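You operate a simulated robot arm through the tools that you are given. There is no shell and no other tool. Be economical: measure what you need, move in short steps, check, and stop when the job is done.

You run a simulated robot arm. Do the job below in one go: nothing can be reset, and whatever is moved stays where it is left.

TASK
Crank the long slim roll tight, till the white needle dial shows green.
Fine: black lead bar at the roll, red pressure arm down, white pawl lever on; use the red roll crank; leave the orange spring crank as it is.

The check looks at the end state, three seconds after you hand in, the way a careful person would. Anything else that was tipped, shoved, dropped, spilled or broken makes it a failure.

THE ROBOT
A 7-joint arm with a two-finger parallel gripper, fixed in place. Base frame: the origin is at the foot of the arm, x ahead of it, y to its left, z up. Readings come in cm, degrees, newtons and seconds.
With the tool pointing down near the work surface it reaches from about 32 to 74 cm from the base axis. Its first joint turns from -115.0 to 115.0 degrees. Payload 3.91 kg.
The tool frame sits at the grasp point between the pads (the TCP): z along the fingers, y along the line on which they close. The tips reach 3 cm beyond it. Largest opening 11 cm; finger width 2, thickness 1; the body of the gripper, 4.8 by 11.2 cm, starts 5.5 cm behind the TCP.
Orientation is that of the tool frame in the base frame, as [roll, pitch, yaw] about the fixed x, y, z axes, in that order (R = Rz(yaw) Ry(pitch) Rx(roll)). With the fingers straight down and closing along the base's y, the tool's x points along the base's -x, its y along +y and its z along -z.

THE INTERFACE
- The arm moves only by the tool servo_tool. Its argument "steps" is a list that holds one entry, the list of rows, each a list of 7 numbers: the gripper command, from -1 (fully open) to 1 (shut), values between in proportion, then the shift along the base's x, y, z in cm, then the turn, a rotation vector about the base's x, y, z in degrees. In form: [[[gripper, x, y, z, ax, ay, az], ...]]. A call has 1 to 12 rows; each row shifts and turns the commanded pose from where the row before left it. Each row takes 0.2 s and may step no farther than 5 cm and 8.6 degrees from the row before; otherwise, or with a gripper value out of range, the whole call is refused. Where a pose cannot be reached the arm comes as near as it can. A force on the tool above 90 N (or 10 N above the force at the start of the call, whichever is more), or a blocked arm, ends the call early, and 0.2 s more pass. Each finger travels about 10.8 cm/s and halts on what it meets, pressing with about 31 N; the grip force reading is that of the motor and also rises with nothing between the fingers. The clock runs only during rows and for 0.2 s after the last one: add rows that do not move to give the fingers time. The reply holds the time, the measured pose of the TCP, the force on the tool along the base axes, the opening and the grip force, in the units named above and with some noise, with the torque about the TCP (base axes, N m) and any sound that the robot's microphone picked up.
- Cameras (640 x 400 px; columns grow to the right, rows downward): "scene" is fixed at [4.98, -64.85, 170.45]; the picture's right is [0.91, -0.41, 0.00], its down [-0.20, -0.45, -0.87] and it looks along [0.36, 0.79, -0.49] (base axes); focal length 363 px, centre (320, 200). "wrist" rides on the gripper at [7.2, 1.7, -10.3] in the tool frame; the picture's right is [-0.23, 0.97, 0.00], its down [-0.76, -0.18, -0.62] and it looks along [-0.61, -0.14, 0.78] (tool axes); focal length 222 px, centre (320, 200).
- camera(camera): a new picture of that camera. No time passes.
- raise_lower(by): slides the trunk up (or, below 0, down) by that many cm; the arm rides with it, the base frame stays. It gives what a move gives, with no picture.
- point_at(camera, pixels): for up to 12 pixels [column, row] of the newest picture of that camera ("zoom" is the newest enlarged one), the place [x, y, z] in the base frame of the surface seen there, good to about 0.2 cm. No time passes.
- inspect(camera, box): a new picture of the part [left, top, right, bottom] of that camera's present view, enlarged. No time passes.
- job_done(): hands the job in; it is judged then, once.

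Keep the steps short. Do not move on a guess: measure, check each grasp and each placing, and mend mistakes. In all there are 80 turns and 38 pictures (those below and enlarged ones count). Leave the gripper open and the arm clear of the work at the hand-in unless told otherwise, and finish with a single line.

The tools are called after "Call:" as name(argument=value, ...) on one line, values as JSON. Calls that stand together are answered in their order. servo_tool: Moves the arm, as the interface text tells. Its arguments: {"type":"object","properties":{"steps":{"type":"array","items":{"type":"array","items":{"type":"array","items":{"type":"number"}}}}},"required":["steps"]} The other tools are called the same way: raise_lower (by) slides the trunk up or down; camera (camera) takes a picture; point_at (camera, pixels) gives the place of the surface under pixels of a picture; inspect (camera, box) takes an enlarged picture of a part of a camera's view; job_done () hands the job in.

At the start:

```text
time: 0.0
tool_pos: [46.98, 3.44, 149.24]
tool_rot: [-179.8, -0.1, 179.9]
force: [-0.1, -0.3, 0.0]
ft_torque: [0.03, 0.01, 0.01]
finger_gap: 11.01
gripper_force: 0.0
trunk travel left (down, up): [-87.5, 11.5]
```

scene: 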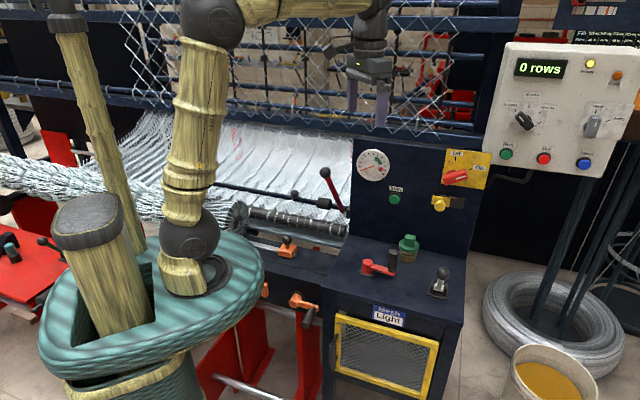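
wrist: 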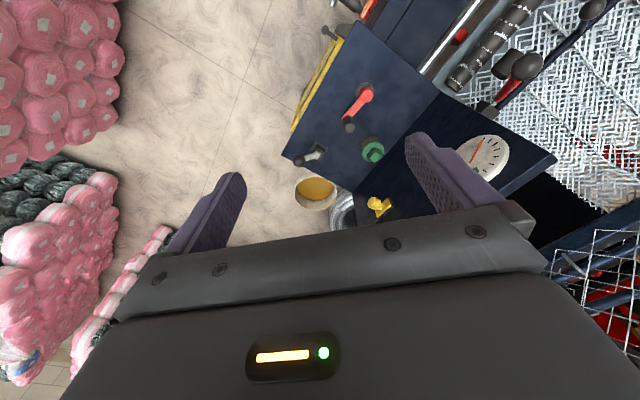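

I see a cabinet with a dial at about (373,165), a red crank at (378,265) and other levers. I'll enlarge those areas first.

Call:
inspect(camera="scene", box=[330, 140, 490, 240])

Call:
inspect(camera="scene", box=[220, 150, 360, 238])

Call:
inspect(camera="scene", box=[320, 220, 480, 320])

```text
4.00 times, centred on (410, 190) of scene
```

zoom: 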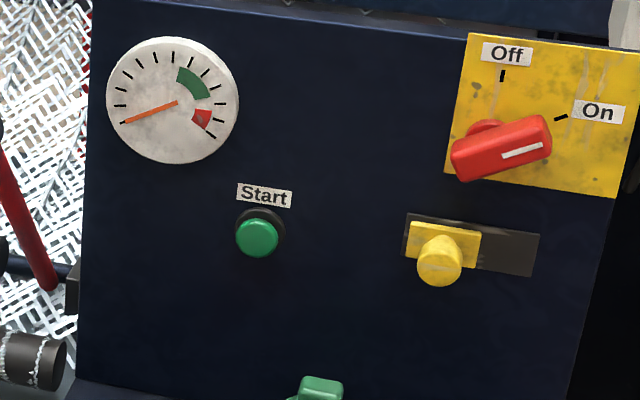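

```text
4.55 times, centred on (290, 194) of scene
```

zoom: 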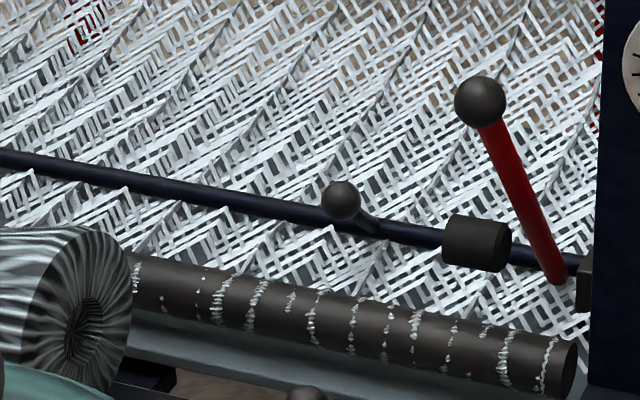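

```text
4.00 times, centred on (400, 270) of scene
```

zoom: 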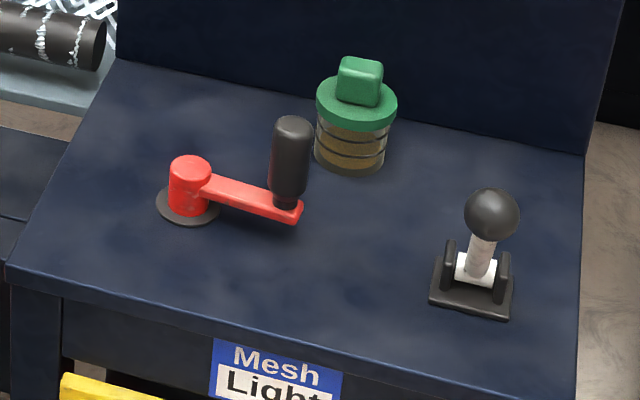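

The table holds the red crank, a white-shafted lever and a green jar. Next I'll look at the card at the top right, the front orange handles and the wider area on the left.

Call:
inspect(camera="scene", box=[480, 0, 640, 100])

Call:
inspect(camera="scene", box=[220, 200, 460, 350])

Call:
inspect(camera="scene", box=[0, 130, 220, 300])

```text
4.00 times, centred on (560, 50) of scene
```

zoom: 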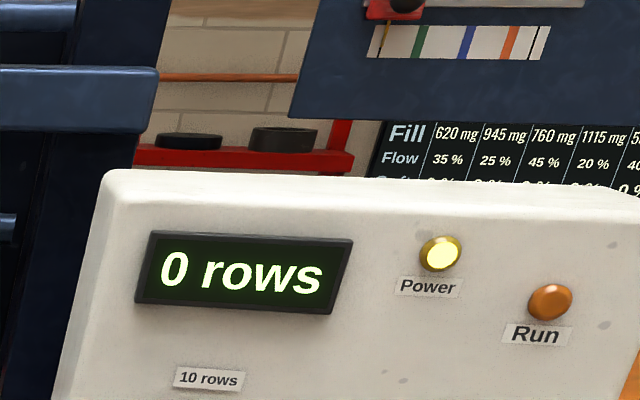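

```text
2.67 times, centred on (340, 275) of scene
```

zoom: 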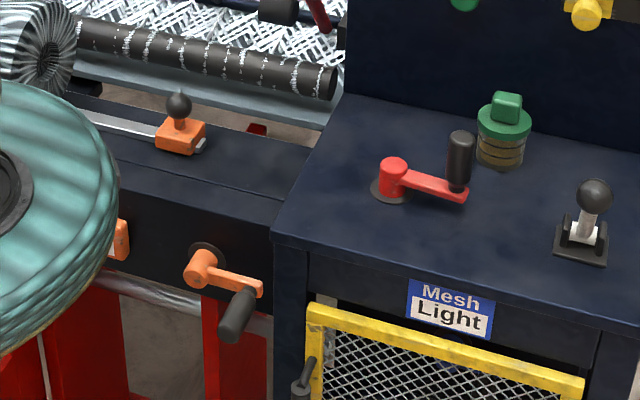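

```text
2.35 times, centred on (110, 215) of scene
```

zoom: 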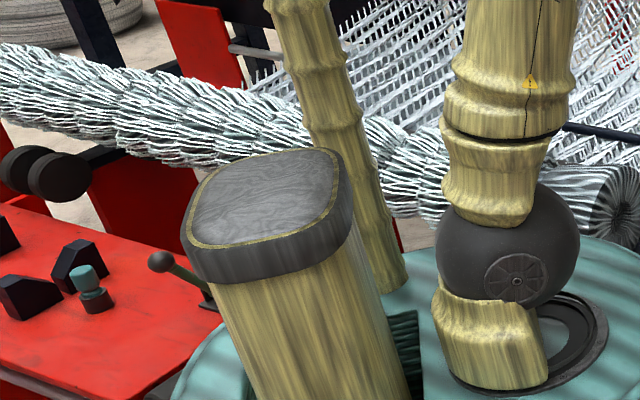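

I'll get coordinates for the main features from the scene picture: crank hub (378,265), grip, levers and dial.

Call:
point_at(camera="scene", pixels=[[367, 262], [390, 271], [393, 251], [443, 273], [440, 287], [325, 172], [343, 212], [294, 194], [340, 233], [322, 206], [373, 165], [250, 190]])

Call:
inspect(camera="wrist", box=[270, 0, 550, 175])

```text
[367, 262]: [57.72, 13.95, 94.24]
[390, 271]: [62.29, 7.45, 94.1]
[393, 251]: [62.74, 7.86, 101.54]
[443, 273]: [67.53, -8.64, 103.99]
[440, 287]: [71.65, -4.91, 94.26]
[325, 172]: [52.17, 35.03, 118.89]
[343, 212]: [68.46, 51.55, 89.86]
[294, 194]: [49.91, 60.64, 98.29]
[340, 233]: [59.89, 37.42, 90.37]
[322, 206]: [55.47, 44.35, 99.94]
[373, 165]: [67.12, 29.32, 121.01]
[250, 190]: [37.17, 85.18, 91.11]
```

```text
2.29 times, centred on (410, 88) of wrist
```

zoom: 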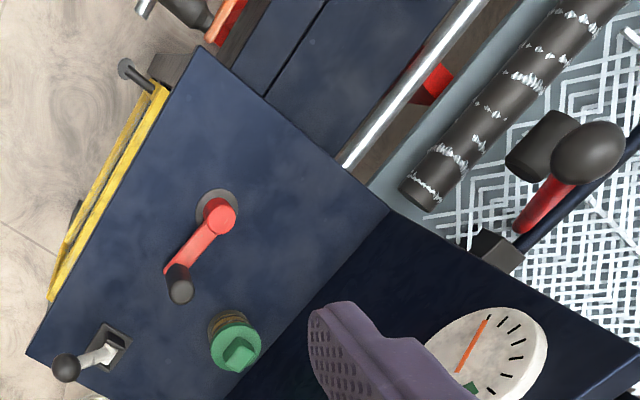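

The tool sits well above everything. I'll swing it up and left so the wrist camera looks at the red arm and the lead bar near (53,42,100).

Call:
servo_tool(steps=[[[-1, -1.25, 2.6, -0.9, 0, 0, 7.5], [-1, -1.25, 2.6, -0.9, 0, 0, 7.5], [-1, -1.25, 2.6, -0.9, 0, 0, 7.5], [-1, -1.25, 2.6, -0.9, 0, 0, 7.5], [-1, -1.25, 2.6, -0.9, 0, 0, 7.5], [-1, -1.25, 2.6, -0.9, 0, 0, 7.5], [-1, -1.25, 2.6, -0.9, 0, 0, 7.5], [-1, -1.25, 2.6, -0.9, 0, 0, 7.5], [-1, 0, 0, 0, 0, 0, 0]]])

Call:
camera(camera="wrist")

```text
time: 2.0
tool_pos: [36.85, 24.16, 142.31]
tool_rot: [-180.0, 0.0, -119.9]
force: [0.0, 0.3, 0.8]
ft_torque: [0.04, -0.01, 0.01]
finger_gap: 11.03
gripper_force: 0.0
trunk travel left (down, up): [-87.5, 11.5]
```

```text
28 pictures are left
```

wrist: 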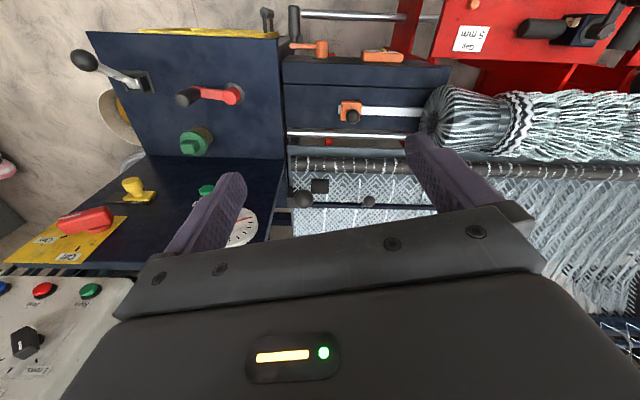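

I can see the roll and bar between the fingers. I'll enlarge that part.

Call:
inspect(camera="wrist", box=[240, 80, 480, 230])

Call:
point_at(camera="wrist", pixels=[[232, 93], [187, 97], [303, 199], [320, 187], [368, 202], [295, 165], [400, 168], [284, 158], [146, 156], [283, 62], [100, 65], [345, 110]])

```text
2.67 times, centred on (360, 155) of wrist
```

zoom: 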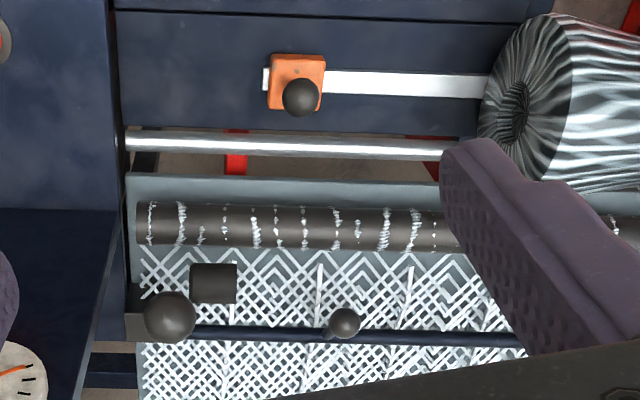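

```text
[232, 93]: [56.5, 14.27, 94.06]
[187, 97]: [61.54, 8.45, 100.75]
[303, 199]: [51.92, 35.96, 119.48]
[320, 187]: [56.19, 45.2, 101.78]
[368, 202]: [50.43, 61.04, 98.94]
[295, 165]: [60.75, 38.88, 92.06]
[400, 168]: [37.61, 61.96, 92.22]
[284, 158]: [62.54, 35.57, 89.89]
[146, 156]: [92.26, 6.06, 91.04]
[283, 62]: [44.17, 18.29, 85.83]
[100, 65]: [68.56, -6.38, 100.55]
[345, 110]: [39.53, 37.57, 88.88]
```

The roll runs at 45° to the base. I'll measure the arm, black cylinder, bar and bracket in this zoom.

Call:
point_at(camera="zoom", pixels=[[213, 275], [213, 298], [192, 280], [235, 280], [170, 315], [145, 325], [130, 300], [250, 333], [290, 336], [345, 322], [450, 338], [270, 225]])

Call:
inspect(camera="scene", box=[300, 160, 360, 240])

```text
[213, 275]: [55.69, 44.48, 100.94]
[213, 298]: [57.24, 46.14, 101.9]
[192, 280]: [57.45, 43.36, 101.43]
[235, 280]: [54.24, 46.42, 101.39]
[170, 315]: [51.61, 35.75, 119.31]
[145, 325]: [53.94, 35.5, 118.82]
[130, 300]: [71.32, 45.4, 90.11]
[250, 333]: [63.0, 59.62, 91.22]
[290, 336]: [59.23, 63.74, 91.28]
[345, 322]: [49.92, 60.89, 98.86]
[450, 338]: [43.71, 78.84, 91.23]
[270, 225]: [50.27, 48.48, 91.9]
```

```text
5.00 times, centred on (330, 200) of scene
```

zoom: 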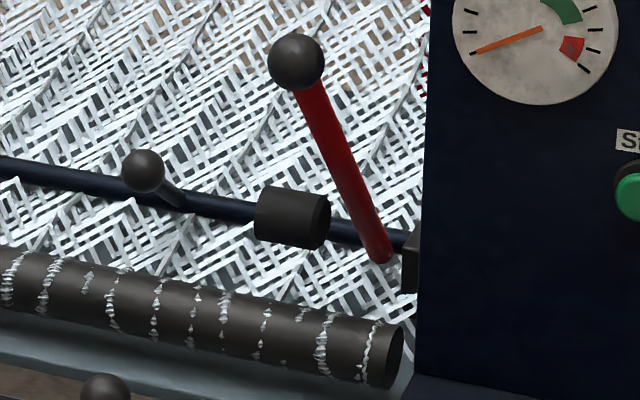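

The black cylinder hangs about 5 cm above the roll, so the pressure arm is up. The bar is about 16 cm behind the roll. Next I'll look for marks around the white lever.

Call:
inspect(camera="wrist", box=[60, 30, 220, 130])

Call:
inspect(camera="scene", box=[416, 256, 464, 306])

```text
4.00 times, centred on (140, 80) of wrist
```

zoom: 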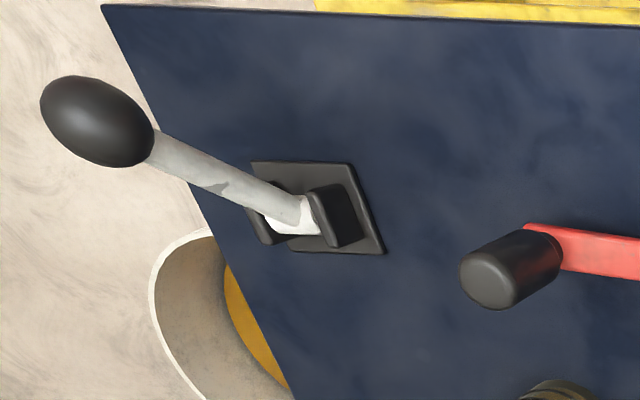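

```text
8.00 times, centred on (440, 281) of scene
```

zoom: 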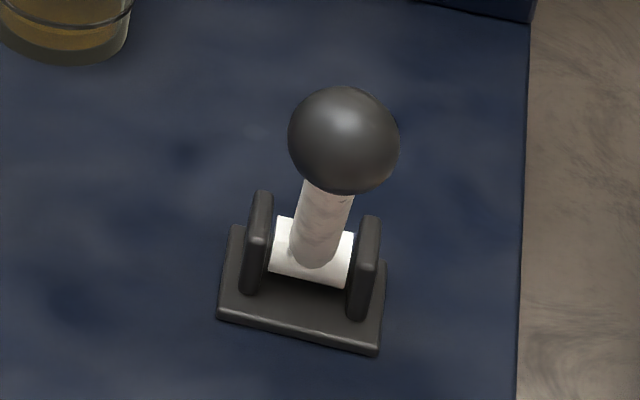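

No labels there. I'll move the wrist camera closer to the bar and its bracket, to see how the bar and the pressure arm move.

Call:
servo_tool(steps=[[[-1, 0.2, 3, -2.5, 0, 0, -2.5], [-1, 0.2, 3, -2.5, 0, 0, -2.5], [-1, 0.2, 3, -2.5, 0, 0, -2.5], [-1, 0.2, 3, -2.5, 0, 0, -2.5], [-1, 0.2, 3, -2.5, 0, 0, -2.5], [-1, 0.2, 3, -2.5, 0, 0, -2.5], [-1, 0.2, 3, -2.5, 0, 0, -2.5], [-1, 0.2, 3, -2.5, 0, 0, -2.5], [-1, 0, 0, 0, 0, 0, 0]]])

Call:
camera(camera="wrist")

```text
time: 4.0
tool_pos: [38.47, 48.15, 122.12]
tool_rot: [-180.0, 0.1, -140.0]
force: [-0.5, 0.0, 0.5]
ft_torque: [0.03, 0.03, 0.03]
finger_gap: 10.99
gripper_force: 0.1
trunk travel left (down, up): [-87.5, 11.5]
```

```text
23 pictures are left
```

wrist: 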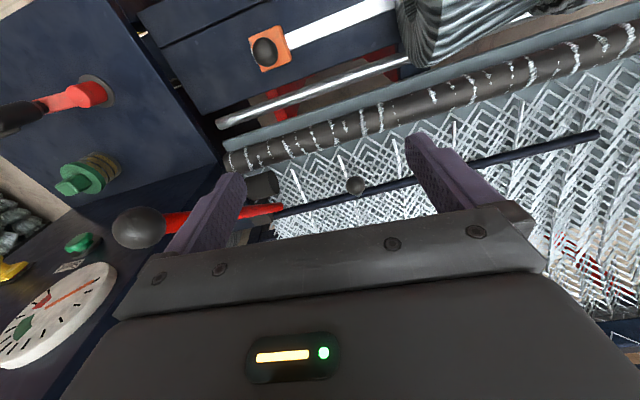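

Call:
inspect(camera="wrist", box=[200, 120, 440, 250])

Call:
point_at(camera="wrist", pixels=[[595, 135], [560, 143], [490, 162], [380, 188], [300, 208], [265, 185], [275, 200], [280, 208], [245, 238], [355, 185], [265, 218], [365, 193]])

```text
2.67 times, centred on (320, 185) of wrist
```

zoom: 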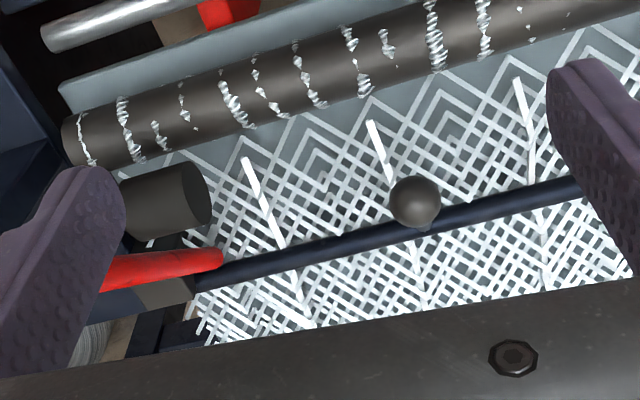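

```text
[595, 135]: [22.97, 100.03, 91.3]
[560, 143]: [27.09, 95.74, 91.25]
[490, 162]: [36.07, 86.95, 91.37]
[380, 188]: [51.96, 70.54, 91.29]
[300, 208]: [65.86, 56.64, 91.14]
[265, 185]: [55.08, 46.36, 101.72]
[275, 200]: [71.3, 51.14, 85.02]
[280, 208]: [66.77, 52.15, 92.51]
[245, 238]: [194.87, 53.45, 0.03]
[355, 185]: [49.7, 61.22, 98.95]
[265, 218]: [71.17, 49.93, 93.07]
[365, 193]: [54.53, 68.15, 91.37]
```

The bar is free at its left end. It has a ball handle with its centre near (50.4,61.9,97.6), and the stem slopes toward me at 45°. I'll tilt the tool 45° along the stem and stop 10 cm short of the ball.

Call:
servo_tool(steps=[[[-1, 0, 0, 0, 0, 0, 5], [-1, 1, 1.24, -2.5, 4.55, -4.55, 0], [-1, 1, 1.24, -2.5, 4.55, -4.55, 0], [-1, 1, 1.24, -2.5, 4.55, -4.55, 0], [-1, 1, 1.24, -2.5, 4.55, -4.55, 0], [-1, 1, 1.24, -2.5, 4.55, -4.55, 0], [-1, 1, 1.24, -2.5, 4.55, -4.55, 0], [-1, 1, 1.24, -2.5, 4.55, -4.55, 0], [-1, 0, 0, 0, 0, 0, 0]]])

Call:
camera(camera="wrist")

```text
time: 6.0
tool_pos: [45.62, 56.92, 104.71]
tool_rot: [-180.0, 45.2, -135.0]
force: [-0.8, -1.2, -0.2]
ft_torque: [-0.01, -0.03, 0.0]
finger_gap: 11.01
gripper_force: 0.1
trunk travel left (down, up): [-87.5, 11.5]
```

```text
21 pictures are left
```

wrist: 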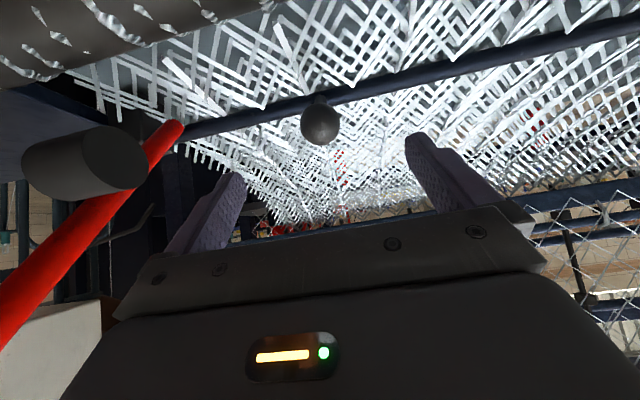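

The ball is between the fingers at (320,122). I'll check its position.

Call:
point_at(camera="wrist", pixels=[[320, 122], [305, 122], [336, 122], [320, 104], [320, 138]])

```text
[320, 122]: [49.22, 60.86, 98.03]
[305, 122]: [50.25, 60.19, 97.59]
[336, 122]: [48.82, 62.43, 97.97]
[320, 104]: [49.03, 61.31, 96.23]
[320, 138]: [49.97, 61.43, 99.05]
```

Moving in along the stem to place the TCP on the ball, then closing.

Call:
servo_tool(steps=[[[-1, 1.1, 1.2, -1.8, 0, 0, 0], [-1, 1.1, 1.2, -1.8, 0, 0, 0], [-1, 1.1, 1.2, -1.8, 0, 0, 0], [-1, 1.1, 1.2, -1.8, 0, 0, 0], [-1, 0, 0, 0, 0, 0, 0]]])

Call:
servo_tool(steps=[[[0.5, 0, 0, 0, 0, 0, 0], [0.5, 0, 0, 0, 0, 0, 0], [1, 0, 0, 0, 0, 0, 0], [1, 0, 0, 0, 0, 0, 0], [1, 0, 0, 0, 0, 0, 0]]])

```text
time: 7.2
tool_pos: [49.8, 61.72, 97.19]
tool_rot: [180.0, 45.0, -135.1]
force: [0.2, -0.4, 0.2]
ft_torque: [0.01, 0.01, 0.02]
finger_gap: 11.02
gripper_force: 0.1
trunk travel left (down, up): [-87.5, 11.5]
```

```text
time: 8.4
tool_pos: [50.09, 61.41, 97.24]
tool_rot: [180.0, 45.0, -135.2]
force: [11.1, -12.1, 1.3]
ft_torque: [-0.3, -0.14, -0.4]
finger_gap: 3.74
gripper_force: 44.9
trunk travel left (down, up): [-87.5, 11.5]
```

The ball is held, gap 3.74. I'll ease out the sideways load and try pulling toward the roll in short steps.

Call:
servo_tool(steps=[[[1, 0.3, -0.3, 0, 0, 0, 0], [1, -0.35, -0.35, 0, 0, 0, 0], [1, -0.35, -0.35, 0, 0, 0, 0], [1, -0.35, -0.35, 0, 0, 0, 0], [1, -0.35, -0.35, 0, 0, 0, 0]]])

```text
time: 9.6
tool_pos: [48.79, 60.07, 97.18]
tool_rot: [180.0, 44.7, -134.9]
force: [1.6, 1.3, -13.3]
ft_torque: [0.6, -0.51, 0.08]
finger_gap: 3.77
gripper_force: 45.4
trunk travel left (down, up): [-87.5, 11.5]
```

It slides with little force. Carrying on.

Call:
servo_tool(steps=[[[1, -0.5, -0.5, 0, 0, 0, 0], [1, -0.5, -0.5, 0, 0, 0, 0], [1, -0.5, -0.5, 0, 0, 0, 0], [1, -0.5, -0.5, 0, 0, 0, 0], [1, -0.5, -0.5, 0, 0, 0, 0], [1, -0.5, -0.5, 0, 0, 0, 0]]])

Call:
camera(camera="scene")

```text
time: 11.0
tool_pos: [45.93, 57.25, 96.84]
tool_rot: [-179.7, 44.4, -134.8]
force: [-0.2, 6.7, -34.5]
ft_torque: [-0.28, 0.23, 0.04]
finger_gap: 3.81
gripper_force: 45.5
trunk travel left (down, up): [-87.5, 11.5]
```

```text
20 pictures are left
```

scene: 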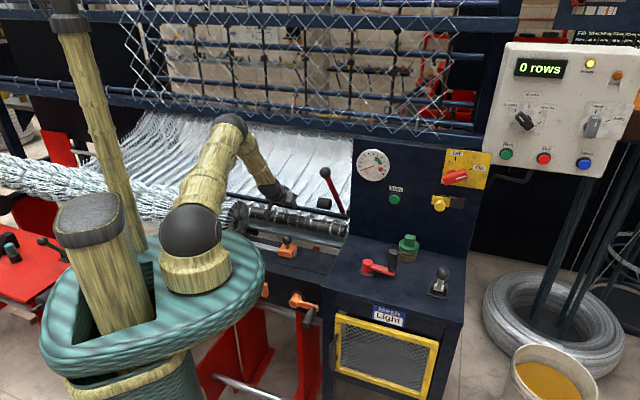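

The ball's path dips slightly, so I'm seeing a −34 N vertical load. I'll lower the command to follow it and keep pulling.

Call:
servo_tool(steps=[[[1, 0, 0, -0.4, 0, 0, 0], [1, -0.5, -0.5, -0.07, 0, 0, 0], [1, -0.5, -0.5, -0.07, 0, 0, 0], [1, -0.5, -0.5, -0.07, 0, 0, 0], [1, -0.5, -0.5, -0.07, 0, 0, 0], [1, 0, 0, 0, 0, 0, 0]]])

```text
time: 12.4
tool_pos: [43.81, 55.25, 96.62]
tool_rot: [-179.9, 45.1, -134.8]
force: [-3.3, 6.8, -13.9]
ft_torque: [0.24, -0.2, 0.09]
finger_gap: 3.75
gripper_force: 45.1
trunk travel left (down, up): [-87.5, 11.5]
```

Call:
servo_tool(steps=[[[1, -0.4, -0.4, -0.15, 0, 0, 0], [1, -0.4, -0.4, -0.04, 0, 0, 0], [1, -0.4, -0.4, -0.04, 0, 0, 0], [1, -0.4, -0.4, -0.04, 0, 0, 0], [1, -0.4, -0.4, -0.04, 0, 0, 0], [1, 0, 0, 0, 0, 0, 0]]])

Call:
camera(camera="wrist")

```text
time: 13.8
tool_pos: [41.55, 53.16, 96.06]
tool_rot: [-179.9, 44.5, -134.9]
force: [-5.7, 3.5, -5.8]
ft_torque: [-0.32, 0.45, 0.21]
finger_gap: 3.37
gripper_force: 41.1
trunk travel left (down, up): [-87.5, 11.5]
```

```text
19 pictures are left
```

wrist: 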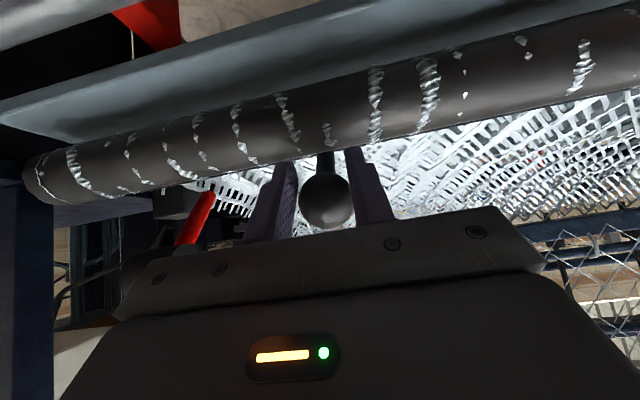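

The gap shrank to 3.37, so the pads may be slipping off a stopped ball. I'll measure where the ball, bar and roll are.

Call:
point_at(camera="wrist", pixels=[[325, 200], [325, 160], [325, 225], [325, 145], [260, 170], [400, 115], [100, 160], [200, 210], [230, 190], [440, 130]])

Call:
inspect(camera="wrist", box=[220, 110, 420, 235])

```text
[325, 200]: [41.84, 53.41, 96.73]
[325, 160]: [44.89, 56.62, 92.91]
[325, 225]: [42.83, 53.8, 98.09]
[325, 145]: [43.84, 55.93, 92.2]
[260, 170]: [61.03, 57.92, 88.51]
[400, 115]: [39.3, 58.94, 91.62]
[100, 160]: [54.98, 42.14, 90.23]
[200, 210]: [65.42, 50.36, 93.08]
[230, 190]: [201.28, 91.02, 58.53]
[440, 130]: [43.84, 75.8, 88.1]
```

```text
3.20 times, centred on (320, 172) of wrist
```

zoom: 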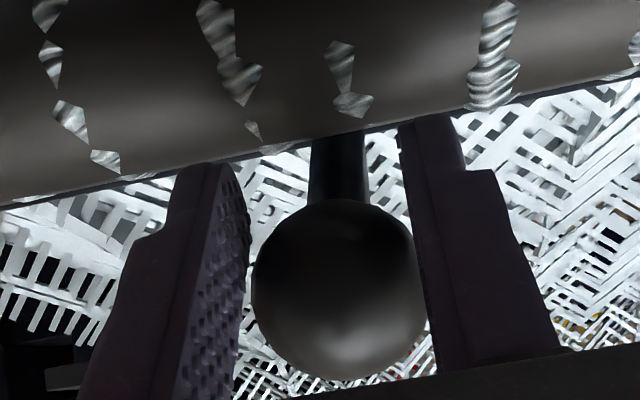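

The ball stopped about 1.3 cm behind the pads. I'll open slightly, re-centre on it, grip again and check that it's really at its stop.

Call:
servo_tool(steps=[[[0, 0, 0, 0, 0, 0, 0], [0, 0, 0, 0, 0, 0, 0], [0, 0.5, 0.5, 0.2, 0, 0, 0], [0, 0.5, 0.5, 0.2, 0, 0, 0], [0, 0, 0, 0, 0, 0, 0], [1, 0, 0, 0, 0, 0, 0], [1, 0, 0, 0, 0, 0, 0], [1, 0, 0, 0, 0, 0, 0]]])

Call:
servo_tool(steps=[[[1, -0.15, -0.15, 0, 0, 0, 0], [1, -0.15, -0.15, 0, 0, 0, 0], [1, -0.15, -0.15, 0, 0, 0, 0], [1, 0, 0, 0, 0, 0, 0]]])

```text
time: 15.6
tool_pos: [42.7, 54.13, 96.74]
tool_rot: [-180.0, 45.0, -135.0]
force: [-2.4, 2.7, 0.2]
ft_torque: [-0.18, 0.38, 0.11]
finger_gap: 3.77
gripper_force: 44.8
trunk travel left (down, up): [-87.5, 11.5]
```

```text
time: 16.6
tool_pos: [42.69, 54.09, 96.81]
tool_rot: [180.0, 45.2, -134.9]
force: [15.7, 25.9, -1.2]
ft_torque: [0.12, -0.1, -0.01]
finger_gap: 3.77
gripper_force: 44.9
trunk travel left (down, up): [-87.5, 11.5]
```

Gripped again at 3.77. It doesn't move under about 29 N of pull, so the bar is at its stop. I'll relax, open and back out along the stem.

Call:
servo_tool(steps=[[[1, 0.3, 0.3, 0, 0, 0, 0], [-0.2, 0, 0, 0, 0, 0, 0], [-0.2, 0, 0, 0, 0, 0, 0], [-0.2, -1, -1, 1.4, 0, 0, 0], [-0.2, -1.2, -1.2, 1.7, 0, 0, 0], [-0.2, -1.5, -1.5, 2, 0, 0, 0], [-0.2, -1.5, -1.5, 2.5, 0, 0, 0], [-0.2, -1.5, -1.5, 2.5, 0, 0, 0], [-0.2, -1.5, -1.5, 3, 0, 0, 0], [-0.2, 0, 0, 4, 0, 0, 0], [-0.2, 0, 0, 4, 0, 0, 0]]])

Call:
camera(camera="wrist")

```text
time: 19.0
tool_pos: [34.36, 45.74, 117.89]
tool_rot: [-180.0, 45.1, -134.9]
force: [-0.1, 0.0, 0.2]
ft_torque: [-0.03, -0.01, 0.02]
finger_gap: 6.59
gripper_force: 0.1
trunk travel left (down, up): [-87.5, 11.5]
```

```text
17 pictures are left
```

wrist: 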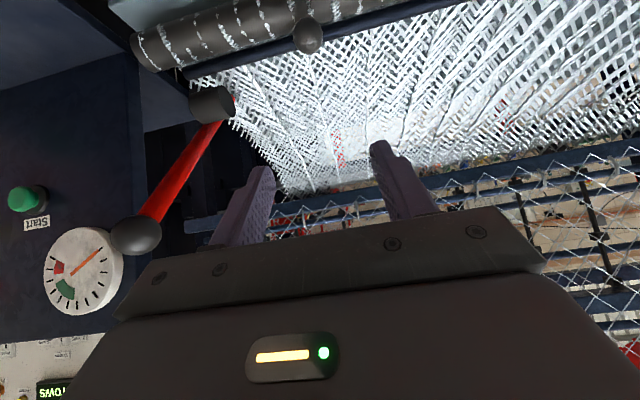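

The bar now lies beside the roll. Next is the red arm. Its ball is near (52.4,35.7,117.8), and the arm slopes the same way, so I'll keep the tilt and move to a point short of that ball.

Call:
servo_tool(steps=[[[-0.2, 0, 0, 4, 0, 0, 0], [-0.2, 0, 0, 4, 0, 0, 0], [-0.2, 2.7, -2.9, 0, 0, 0, 0], [-0.2, 2.7, -2.9, 0, 0, 0, 0], [-0.2, 2.7, -2.9, 0, 0, 0, 0], [-0.2, 2.7, -2.9, 0, 0, 0, 0], [-0.2, 2.7, -2.9, 0, 0, 0, 0], [-0.2, 0, 0, 0, 0, 0, 0]]])

Call:
camera(camera="wrist")

```text
time: 20.8
tool_pos: [47.89, 31.42, 125.96]
tool_rot: [-179.8, 45.0, -134.8]
force: [-0.9, 1.2, -0.5]
ft_torque: [-0.03, 0.01, 0.01]
finger_gap: 6.59
gripper_force: 0.1
trunk travel left (down, up): [-87.5, 11.5]
```

```text
16 pictures are left
```

wrist: 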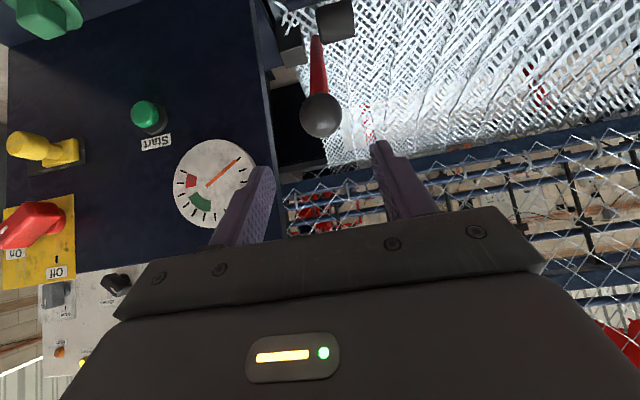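

Call:
point_at(camera="wrist", pixels=[[320, 115], [303, 115], [338, 115], [320, 97], [320, 133], [317, 70], [210, 180], [255, 150]])

```text
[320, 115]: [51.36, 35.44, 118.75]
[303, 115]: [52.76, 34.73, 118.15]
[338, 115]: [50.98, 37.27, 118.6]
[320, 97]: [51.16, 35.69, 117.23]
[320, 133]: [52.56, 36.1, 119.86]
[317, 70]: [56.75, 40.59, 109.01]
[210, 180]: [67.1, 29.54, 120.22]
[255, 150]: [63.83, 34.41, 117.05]
```

Ball centre is about (52.4,36.5,118.0). Moving in along the arm and closing on it.

Call:
servo_tool(steps=[[[-0.2, 1.12, 1.28, -2, 0, 0, 0], [-0.2, 1.12, 1.28, -2, 0, 0, 0], [-0.2, 1.12, 1.28, -2, 0, 0, 0], [-0.2, 1.12, 1.28, -2, 0, 0, 0], [-0.2, 0, 0, 0, 0, 0, 0]]])

Call:
servo_tool(steps=[[[0.5, 0, 0, 0, 0, 0, 0], [1, 0, 0, 0, 0, 0, 0], [1, 0, 0, 0, 0, 0, 0], [1, 0, 0, 0, 0, 0, 0]]])

```text
time: 22.0
tool_pos: [52.53, 36.43, 117.78]
tool_rot: [180.0, 45.1, -135.0]
force: [-0.5, -0.4, 0.3]
ft_torque: [-0.01, 0.0, 0.03]
finger_gap: 6.59
gripper_force: 0.1
trunk travel left (down, up): [-87.5, 11.5]
```

```text
time: 23.0
tool_pos: [52.41, 36.34, 117.79]
tool_rot: [-180.0, 45.0, -135.0]
force: [1.8, 1.3, -2.7]
ft_torque: [0.23, -0.2, -0.07]
finger_gap: 3.92
gripper_force: 45.5
trunk travel left (down, up): [-87.5, 11.5]
```

Held, gap 3.92. I'll try a gentle 4° along the arc, forward and down about the pivot near the bracket.

Call:
servo_tool(steps=[[[1, -0.31, -0.31, -0.4, 0.7, -0.7, 0], [1, -0.31, -0.31, -0.4, 0.7, -0.7, 0], [1, -0.31, -0.31, -0.4, 0.7, -0.7, 0], [1, -0.31, -0.31, -0.4, 0.7, -0.7, 0], [1, 0, 0, 0, 0, 0, 0]]])

```text
time: 24.2
tool_pos: [51.39, 35.1, 116.16]
tool_rot: [-180.0, 49.0, -135.0]
force: [-0.3, -1.4, -1.9]
ft_torque: [-0.28, 0.25, -0.01]
finger_gap: 3.91
gripper_force: 45.1
trunk travel left (down, up): [-87.5, 11.5]
```

It moves freely. Continuing along the arc until it meets the roll.

Call:
servo_tool(steps=[[[1, -0.29, -0.29, -0.43, 0.7, -0.7, 0], [1, -0.29, -0.29, -0.43, 0.7, -0.7, 0], [1, -0.28, -0.28, -0.44, 0.7, -0.7, 0], [1, -0.28, -0.28, -0.45, 0.7, -0.7, 0], [1, -0.27, -0.27, -0.45, 0.7, -0.7, 0], [1, -0.27, -0.27, -0.46, 0.7, -0.7, 0], [1, -0.26, -0.26, -0.46, 0.7, -0.7, 0], [1, -0.26, -0.26, -0.47, 0.7, -0.7, 0], [1, 0, 0, 0, 0, 0, 0]]])

```text
time: 26.2
tool_pos: [49.07, 32.89, 112.76]
tool_rot: [180.0, 57.1, -135.0]
force: [-2.9, -8.7, 4.1]
ft_torque: [-0.16, 0.25, -0.04]
finger_gap: 3.92
gripper_force: 45.5
trunk travel left (down, up): [-87.5, 11.5]
```

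Call:
servo_tool(steps=[[[1, -0.25, -0.25, -0.47, 0.7, -0.7, 0], [1, -0.24, -0.24, -0.48, 0.7, -0.7, 0], [1, -0.24, -0.24, -0.48, 0.7, -0.7, 0], [1, -0.23, -0.23, -0.49, 0.7, -0.7, 0], [1, -0.23, -0.23, -0.49, 0.7, -0.7, 0], [1, 0, 0, 0, 0, 0, 0]]])

Call:
inspect(camera="scene", box=[270, 150, 400, 240])

```text
time: 27.6
tool_pos: [47.78, 31.48, 110.37]
tool_rot: [180.0, 62.0, -134.9]
force: [-8.1, -7.8, 6.9]
ft_torque: [0.05, 0.01, 0.15]
finger_gap: 3.89
gripper_force: 44.8
trunk travel left (down, up): [-87.5, 11.5]
```

```text
4.44 times, centred on (335, 195) of scene
```

zoom: 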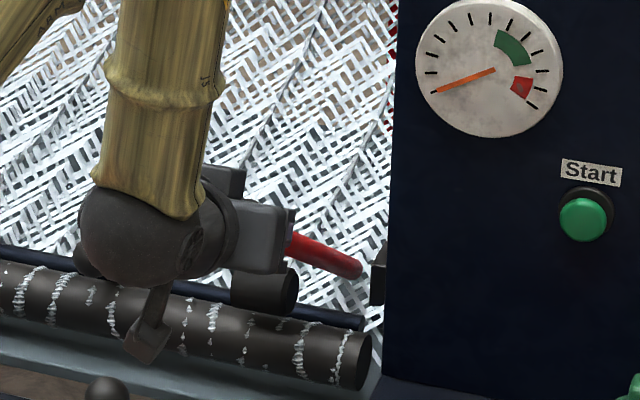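

The cylinder is almost on the roll. A few more degrees.

Call:
servo_tool(steps=[[[1, -0.22, -0.22, -0.5, 0.7, -0.7, 0], [1, -0.21, -0.21, -0.5, 0.7, -0.7, 0], [1, -0.21, -0.21, -0.51, 0.7, -0.7, 0], [1, 0, 0, 0, 0, 0, 0]]])

```text
time: 28.6
tool_pos: [47.03, 30.76, 108.86]
tool_rot: [-179.9, 64.9, -135.0]
force: [-6.4, -10.6, 7.6]
ft_torque: [0.13, -0.1, -0.2]
finger_gap: 3.92
gripper_force: 45.1
trunk travel left (down, up): [-87.5, 11.5]
```

Call:
servo_tool(steps=[[[1, -0.22, -0.22, -0.5, 0.7, -0.7, 0], [1, -0.21, -0.21, -0.5, 0.7, -0.7, 0], [1, -0.2, -0.2, -0.5, 0.7, -0.7, 0], [1, -0.2, -0.2, -0.5, 0.7, -0.7, 0], [1, 0, 0, 0, 0, 0, 0]]])

Call:
inspect(camera="scene", box=[270, 150, 400, 240])

```text
time: 29.8
tool_pos: [46.22, 30.03, 106.76]
tool_rot: [180.0, 68.9, -134.9]
force: [-6.8, -11.6, 7.5]
ft_torque: [0.11, -0.03, 0.01]
finger_gap: 3.91
gripper_force: 45.7
trunk travel left (down, up): [-87.5, 11.5]
```

```text
4.44 times, centred on (335, 195) of scene
```

zoom: 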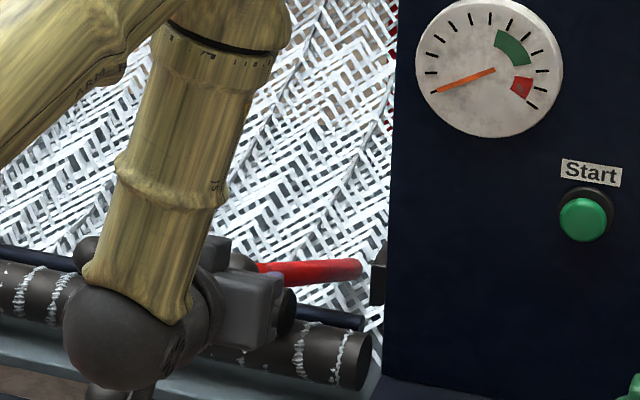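

Call:
servo_tool(steps=[[[1, -0.18, -0.18, -0.53, 0, 0, 0], [1, -0.18, -0.18, -0.54, 0, 0, 0], [1, -0.17, -0.17, -0.54, 0, 0, 0], [1, -0.16, -0.16, -0.55, 0, 0, 0], [1, 0, 0, 0, 0, 0, 0]]])

Call:
camera(camera="wrist")

```text
time: 31.0
tool_pos: [45.56, 29.35, 104.63]
tool_rot: [-180.0, 68.9, -135.0]
force: [-2.4, -4.9, 6.8]
ft_torque: [0.85, -0.72, 0.04]
finger_gap: 3.94
gripper_force: 45.0
trunk travel left (down, up): [-87.5, 11.5]
```

```text
13 pictures are left
```

wrist: 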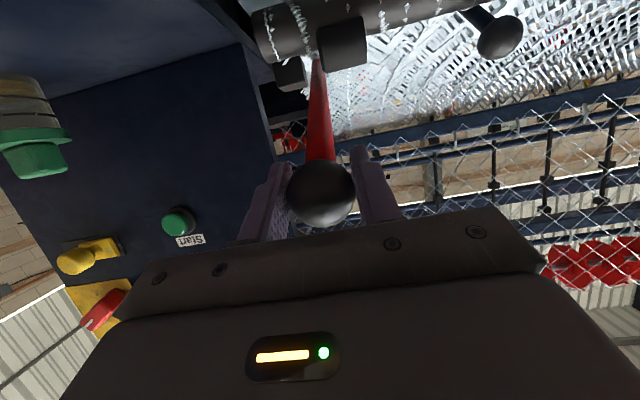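

Call:
point_at(camera="wrist", pixels=[[340, 30], [340, 60], [325, 45], [358, 45], [300, 40], [400, 10], [318, 100], [290, 75]])

```text
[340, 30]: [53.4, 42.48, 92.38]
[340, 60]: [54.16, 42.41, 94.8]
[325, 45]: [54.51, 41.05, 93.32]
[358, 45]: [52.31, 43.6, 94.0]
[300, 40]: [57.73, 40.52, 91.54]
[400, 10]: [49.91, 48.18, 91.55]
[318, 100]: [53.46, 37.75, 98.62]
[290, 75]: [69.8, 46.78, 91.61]
```

The cylinder's top is now at about z 95, practically on the roll. I'll push slightly more to find the stop.

Call:
servo_tool(steps=[[[1, -0.12, -0.12, -0.5, 0, 0, 0], [1, -0.12, -0.12, -0.5, 0, 0, 0], [1, -0.1, -0.1, -0.5, 0, 0, 0], [1, 0, 0, 0, 0, 0, 0]]])

```text
time: 32.0
tool_pos: [45.18, 28.93, 103.2]
tool_rot: [179.9, 68.9, -135.0]
force: [-7.2, -10.5, 9.6]
ft_torque: [0.71, -0.73, 0.0]
finger_gap: 3.91
gripper_force: 45.5
trunk travel left (down, up): [-87.5, 11.5]
```

Call:
servo_tool(steps=[[[1, -0.12, -0.12, -0.5, 0, 0, 0], [1, -0.12, -0.12, -0.5, 0, 0, 0], [1, -0.12, -0.12, -0.5, 0, 0, 0], [1, 0, 0, 0, 0, 0, 0]]])

```text
time: 33.0
tool_pos: [44.75, 28.55, 101.62]
tool_rot: [-179.9, 69.0, -135.1]
force: [-6.7, -11.4, 8.1]
ft_torque: [0.69, -0.55, -0.09]
finger_gap: 3.92
gripper_force: 44.9
trunk travel left (down, up): [-87.5, 11.5]
```

Call:
inspect(camera="wrist", box=[220, 0, 420, 125])

Call:
point_at(camera="zoom", pixels=[[370, 70], [370, 130], [420, 90], [400, 165], [310, 200], [360, 300], [520, 60], [180, 100]])

```text
3.20 times, centred on (320, 62) of wrist
```

zoom: 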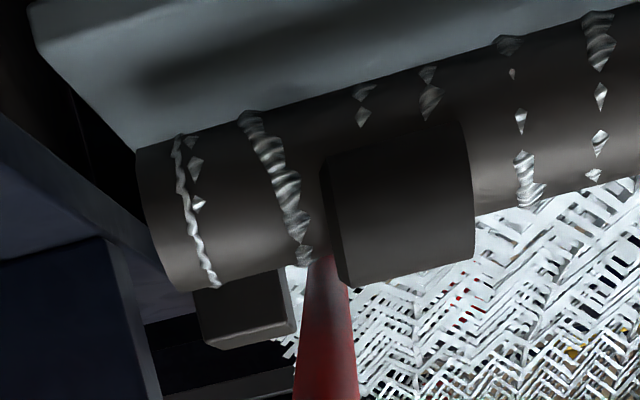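

```text
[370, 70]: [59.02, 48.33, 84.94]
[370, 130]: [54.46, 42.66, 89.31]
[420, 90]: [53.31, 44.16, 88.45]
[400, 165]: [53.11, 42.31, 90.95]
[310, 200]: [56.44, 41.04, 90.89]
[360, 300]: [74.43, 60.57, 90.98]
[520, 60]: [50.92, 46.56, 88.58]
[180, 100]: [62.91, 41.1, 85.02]
```

Call:
servo_tool(steps=[[[1, -0.08, -0.08, -0.5, 0, 0, 0], [1, -0.07, -0.07, -0.5, 0, 0, 0], [1, -0.06, -0.06, -0.5, 0, 0, 0], [1, 0, 0, 0, 0, 0, 0]]])

```text
time: 34.0
tool_pos: [44.65, 28.36, 100.04]
tool_rot: [-179.9, 68.8, -135.0]
force: [-8.8, -17.6, 6.6]
ft_torque: [0.43, 0.11, -0.2]
finger_gap: 3.91
gripper_force: 44.8
trunk travel left (down, up): [-87.5, 11.5]
```

Call:
servo_tool(steps=[[[1, -0.1, -0.1, -0.5, 0, 0, 0], [1, -0.1, -0.1, -0.5, 0, 0, 0], [1, 0, 0, 0, 0, 0, 0]]])

Call:
inspect(camera="wrist", box=[220, 0, 420, 125])

```text
time: 34.8
tool_pos: [44.52, 28.17, 99.23]
tool_rot: [-180.0, 69.1, -135.0]
force: [-2.9, -7.2, 20.5]
ft_torque: [0.08, 0.13, -0.07]
finger_gap: 3.93
gripper_force: 45.4
trunk travel left (down, up): [-87.5, 11.5]
```

```text
3.20 times, centred on (320, 62) of wrist
```

zoom: 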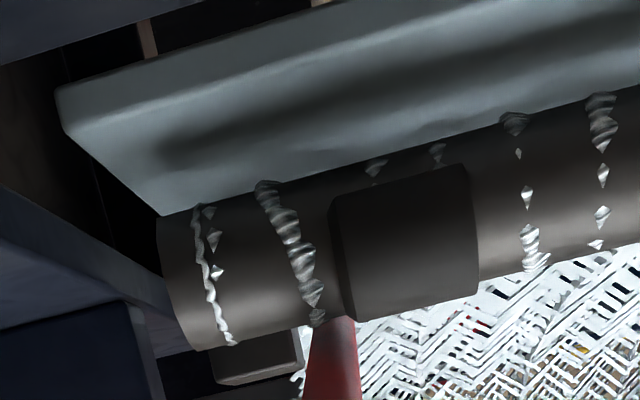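

Upward force jumped to 20 N, so the stop is close. I'll confirm with one small push.

Call:
servo_tool(steps=[[[1, -0.05, -0.05, -0.3, 0, 0, 0], [1, 0, 0, 0, 0, 0, 0]]])

```text
time: 35.4
tool_pos: [44.46, 28.28, 98.99]
tool_rot: [-179.8, 69.3, -134.9]
force: [6.0, -2.1, 32.7]
ft_torque: [-0.02, -0.01, -0.01]
finger_gap: 3.95
gripper_force: 44.9
trunk travel left (down, up): [-87.5, 11.5]
```

That's the stop: 33 N with no more travel. I'll relax, open, back off along the tool axis, then rise.

Call:
servo_tool(steps=[[[1, 0, 0, 0.4, 0, 0, 0], [-0.1, 0, 0, 0, 0, 0, 0], [-0.1, 0, 0, 0, 0, 0, 0], [-0.1, -1, -1, 0.55, 0, 0, 0], [-0.1, -1.4, -1.4, 0.8, 0, 0, 0], [-0.1, -1.5, -1.5, 1, 0, 0, 0], [-0.1, -1.5, -1.5, 1.5, 0, 0, 0], [-0.1, 0, 0, 4, 0, 0, 0], [-0.1, 0, 0, 4, 0, 0, 0], [-0.1, 0, 0, 4, 0, 0, 0], [-0.1, 0, 0, 4, 0, 0, 0]]])

Call:
camera(camera="scene")

```text
time: 37.8
tool_pos: [44.46, 25.31, 116.44]
tool_rot: [-179.9, 68.7, -134.8]
force: [-0.2, 1.5, -0.2]
ft_torque: [-0.03, 0.0, -0.04]
finger_gap: 6.05
gripper_force: 0.0
out of reach, approached as far as the arm can: row 8, 9, 10, 11
trunk travel left (down, up): [-87.5, 11.5]
```

```text
10 pictures are left
```

scene: 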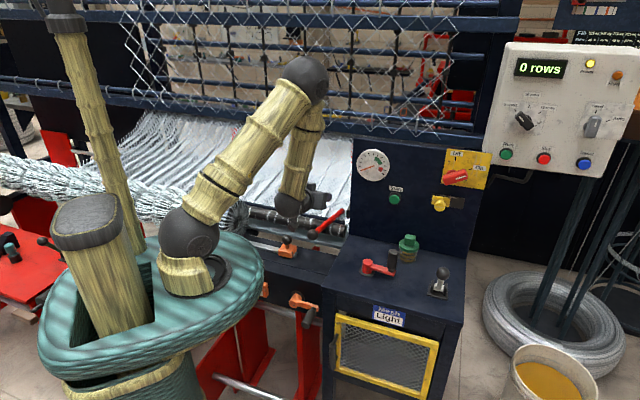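

The red arm stays down. Now I'll turn the tool back toward vertical in place.

Call:
servo_tool(steps=[[[-0.1, 0, 0, 0, 0, 0, 0], [-0.1, 0, 0, 0.5, -5.9, 5.9, 0], [-0.1, 0, 0, 0.5, -5.9, 5.9, 0], [-0.1, 0, 0, 0.5, -5.9, 5.9, 0], [-0.1, 0, 0, 0.5, -5.9, 5.9, 0], [-0.1, 0, 0, 0.5, -5.9, 5.9, 0], [-0.1, 0, 0, 0.5, -5.9, 5.9, 0], [-0.1, 0, 0, 0.5, -5.9, 5.9, 0], [-0.1, 0, 0, 0.5, -5.9, 5.9, 0], [-0.1, 0, 0, 0, 0, 0, 0]]])

Call:
point_at(camera="scene", pixels=[[408, 237], [402, 245], [415, 247], [410, 257], [393, 252], [389, 258], [397, 258], [393, 264], [368, 262], [367, 259], [442, 272], [439, 285]])

```text
time: 40.0
tool_pos: [44.33, 25.2, 120.36]
tool_rot: [-180.0, 2.1, -135.1]
force: [-0.2, 0.6, 0.7]
ft_torque: [-0.02, -0.01, 0.01]
finger_gap: 6.02
gripper_force: 0.0
trunk travel left (down, up): [-87.5, 11.5]
```

```text
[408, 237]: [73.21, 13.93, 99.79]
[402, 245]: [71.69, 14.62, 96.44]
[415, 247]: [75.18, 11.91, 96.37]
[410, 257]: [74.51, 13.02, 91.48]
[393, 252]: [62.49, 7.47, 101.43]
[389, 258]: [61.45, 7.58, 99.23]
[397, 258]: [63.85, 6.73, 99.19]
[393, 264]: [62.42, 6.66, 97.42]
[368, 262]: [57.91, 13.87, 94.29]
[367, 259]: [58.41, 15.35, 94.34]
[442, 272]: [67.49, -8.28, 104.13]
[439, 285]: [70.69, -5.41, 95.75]
```

The jar is clear of the crank's circle. The grip's centre is about (62.9,7.9), z 95–101.5. I'll move above it and yaw −90° so the fingers close across the crank's swing.

Call:
servo_tool(steps=[[[-0.1, 0, 0, 0, -1.5, 1.5, 0], [-0.1, 1.69, -1.57, -0.6, 0, 0, -8.2], [-0.1, 1.69, -1.57, -0.6, 0, 0, -8.2], [-0.1, 1.69, -1.57, -0.6, 0, 0, -8.2], [-0.1, 1.69, -1.57, -0.6, 0, 0, -8.2], [-0.1, 1.69, -1.57, -0.6, 0, 0, -8.2], [-0.1, 1.69, -1.57, -0.6, 0, 0, -8.2], [-0.1, 1.69, -1.57, -0.6, 0, 0, -8.2], [-0.1, 1.69, -1.57, -0.6, 0, 0, -8.2], [-0.1, 1.69, -1.57, -0.6, 0, 0, -8.2], [-0.1, 1.69, -1.57, -0.6, 0, 0, -8.2], [-0.1, 1.69, -1.57, -0.6, 0, 0, -8.2]]])

Call:
camera(camera="wrist")

```text
time: 42.6
tool_pos: [63.15, 7.92, 113.8]
tool_rot: [180.0, -0.2, 134.7]
force: [0.3, 0.7, 0.2]
ft_torque: [0.04, 0.03, -0.04]
finger_gap: 6.04
gripper_force: 0.1
trunk travel left (down, up): [-87.5, 11.5]
```

```text
9 pictures are left
```

wrist: 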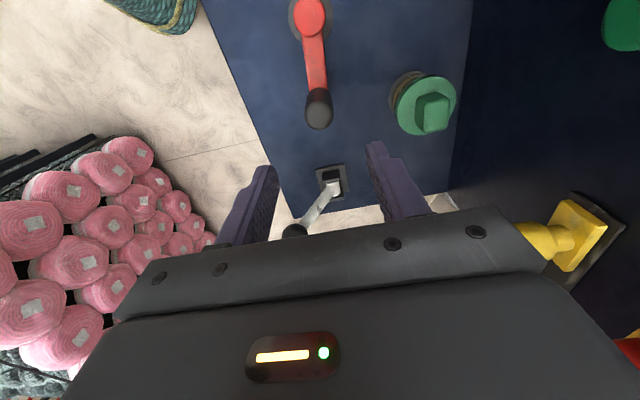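

Call:
point_at(camera="wrist", pixels=[[320, 102], [307, 115], [332, 112], [319, 125], [310, 15], [297, 8], [326, 8], [425, 110], [295, 231], [333, 187], [395, 100]])

```text
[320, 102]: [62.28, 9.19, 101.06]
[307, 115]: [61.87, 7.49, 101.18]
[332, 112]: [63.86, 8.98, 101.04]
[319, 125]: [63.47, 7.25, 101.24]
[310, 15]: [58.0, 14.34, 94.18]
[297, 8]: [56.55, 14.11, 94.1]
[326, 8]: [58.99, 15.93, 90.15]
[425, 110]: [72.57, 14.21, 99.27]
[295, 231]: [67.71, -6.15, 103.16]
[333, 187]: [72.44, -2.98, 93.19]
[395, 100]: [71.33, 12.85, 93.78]
```

Grip centre is (62.9,8.2) and hub centre about (57.6,14.5), so the radius is about 8.2. Lowering over the grip and closing.

Call:
servo_tool(steps=[[[-0.1, -0.25, 0.3, -4, 0, 0, 0], [-0.1, 0, 0, -4, 0, 0, 0], [-0.1, 0, 0, -4, 0, 0, 0], [-0.1, 0, 0, -2.8, 0, 0, 0], [-0.1, 0, 0, 0, 0, 0, 0], [0.6, 0, 0, 0, 0, 0, 0], [1, 0, 0, 0, 0, 0, 0], [1, 0, 0, 0, 0, 0, 0], [1, 0, 0, 0, 0, 0, 0]]])

```text
time: 44.6
tool_pos: [62.87, 8.49, 99.03]
tool_rot: [-180.0, -0.1, 134.8]
force: [1.3, 1.2, 0.4]
ft_torque: [-0.63, 0.45, -0.02]
finger_gap: 3.03
gripper_force: 45.5
trunk travel left (down, up): [-87.5, 11.5]
```

Held, gap 3.03. A small test turn first, 6° counter-clockwise seen from above, to read the resistance.

Call:
servo_tool(steps=[[[1, 0.3, 0.3, 0, 0, 0, 3], [1, 0.3, 0.3, 0, 0, 0, 3], [1, 0, 0, 0, 0, 0, 0]]])

```text
time: 45.4
tool_pos: [63.35, 9.09, 98.92]
tool_rot: [-179.9, -0.1, 140.8]
force: [0.5, 0.9, 2.7]
ft_torque: [-0.65, 0.41, 0.03]
finger_gap: 3.01
gripper_force: 44.8
trunk travel left (down, up): [-87.5, 11.5]
```

It's free and silent that way. Now back and 6° the other way.

Call:
servo_tool(steps=[[[1, -0.3, -0.3, 0, 0, 0, -3], [1, -0.3, -0.3, 0, 0, 0, -3], [1, -0.32, -0.29, 0, 0, 0, -3], [1, -0.33, -0.27, 0, 0, 0, -3], [1, 0, 0, 0, 0, 0, 0]]])

```text
time: 46.6
tool_pos: [62.08, 7.85, 99.11]
tool_rot: [180.0, 0.0, 128.9]
force: [0.9, 1.6, 7.9]
ft_torque: [-0.28, 0.89, 0.01]
finger_gap: 3.02
gripper_force: 44.5
trunk travel left (down, up): [-87.5, 11.5]
```

The crank turns freely both ways, so the pawl isn't on. The lever leans to the front. I'll release the crank and rise.

Call:
servo_tool(steps=[[[-0.2, 0, 0, 0, 0, 0, 0], [-0.2, 0, 0, 0, 0, 0, 0], [-0.2, 0, 0, 4, 0, 0, 0], [-0.2, 0, 0, 4, 0, 0, 0], [-0.2, 0, 0, 4, 0, 0, 0], [-0.2, 0, 0, 0, 0, 0, 0]]])

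Call:
servo_tool(steps=[[[-0.2, 0.32, -1.47, 0, 0, 0, 8], [-0.2, 0.32, -1.47, 0, 0, 0, 8], [-0.2, 0.32, -1.47, 0, 0, 0, 8], [-0.2, 0.32, -1.47, 0, 0, 0, 8], [-0.2, 0.32, -1.47, 0, 0, 0, 8], [-0.2, 0.32, -1.47, 0, 0, 0, 8], [-0.2, 0.32, -1.47, 0, 0, 0, 8], [-0.2, 0.32, -1.47, 0, 0, 0, 8], [-0.2, 0.32, -1.47, 0, 0, 0, 8], [-0.2, 0.32, -1.47, 0, 0, 0, 8], [-0.2, 0.32, -1.47, 0, 0, 0, 8], [-0.2, 0.32, -1.47, 0, 0, 0, 8]]])

Call:
servo_tool(steps=[[[-0.2, 0, 0, 0, 5.9, -5.9, 0], [-0.2, 0, 0, 0, 5.9, -5.9, 0], [-0.2, 0, 0, 0, 5.9, -5.9, 0], [-0.2, 0, 0, 0, 0, 0, 0]]])

Call:
camera(camera="wrist")

```text
time: 48.0
tool_pos: [62.11, 8.02, 111.01]
tool_rot: [-179.9, -0.1, 128.8]
force: [0.3, 1.2, -0.3]
ft_torque: [0.0, 0.0, -0.02]
finger_gap: 6.58
gripper_force: 0.2
trunk travel left (down, up): [-87.5, 11.5]
```

```text
time: 50.6
tool_pos: [66.05, -9.9, 110.92]
tool_rot: [179.9, -0.1, -135.2]
force: [0.1, -0.1, 0.1]
ft_torque: [0.0, -0.04, 0.03]
finger_gap: 6.59
gripper_force: 0.0
trunk travel left (down, up): [-87.5, 11.5]
```

```text
time: 51.6
tool_pos: [65.91, -9.63, 111.05]
tool_rot: [179.9, 25.0, -135.0]
force: [0.0, 0.0, 0.2]
ft_torque: [-0.02, 0.01, 0.04]
finger_gap: 6.6
gripper_force: 0.1
trunk travel left (down, up): [-87.5, 11.5]
```

```text
8 pictures are left
```

wrist: 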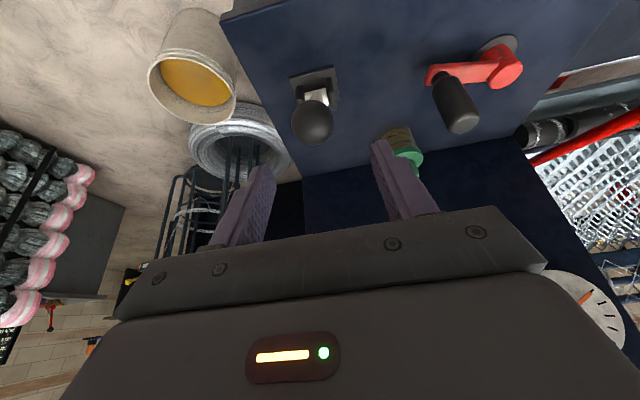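

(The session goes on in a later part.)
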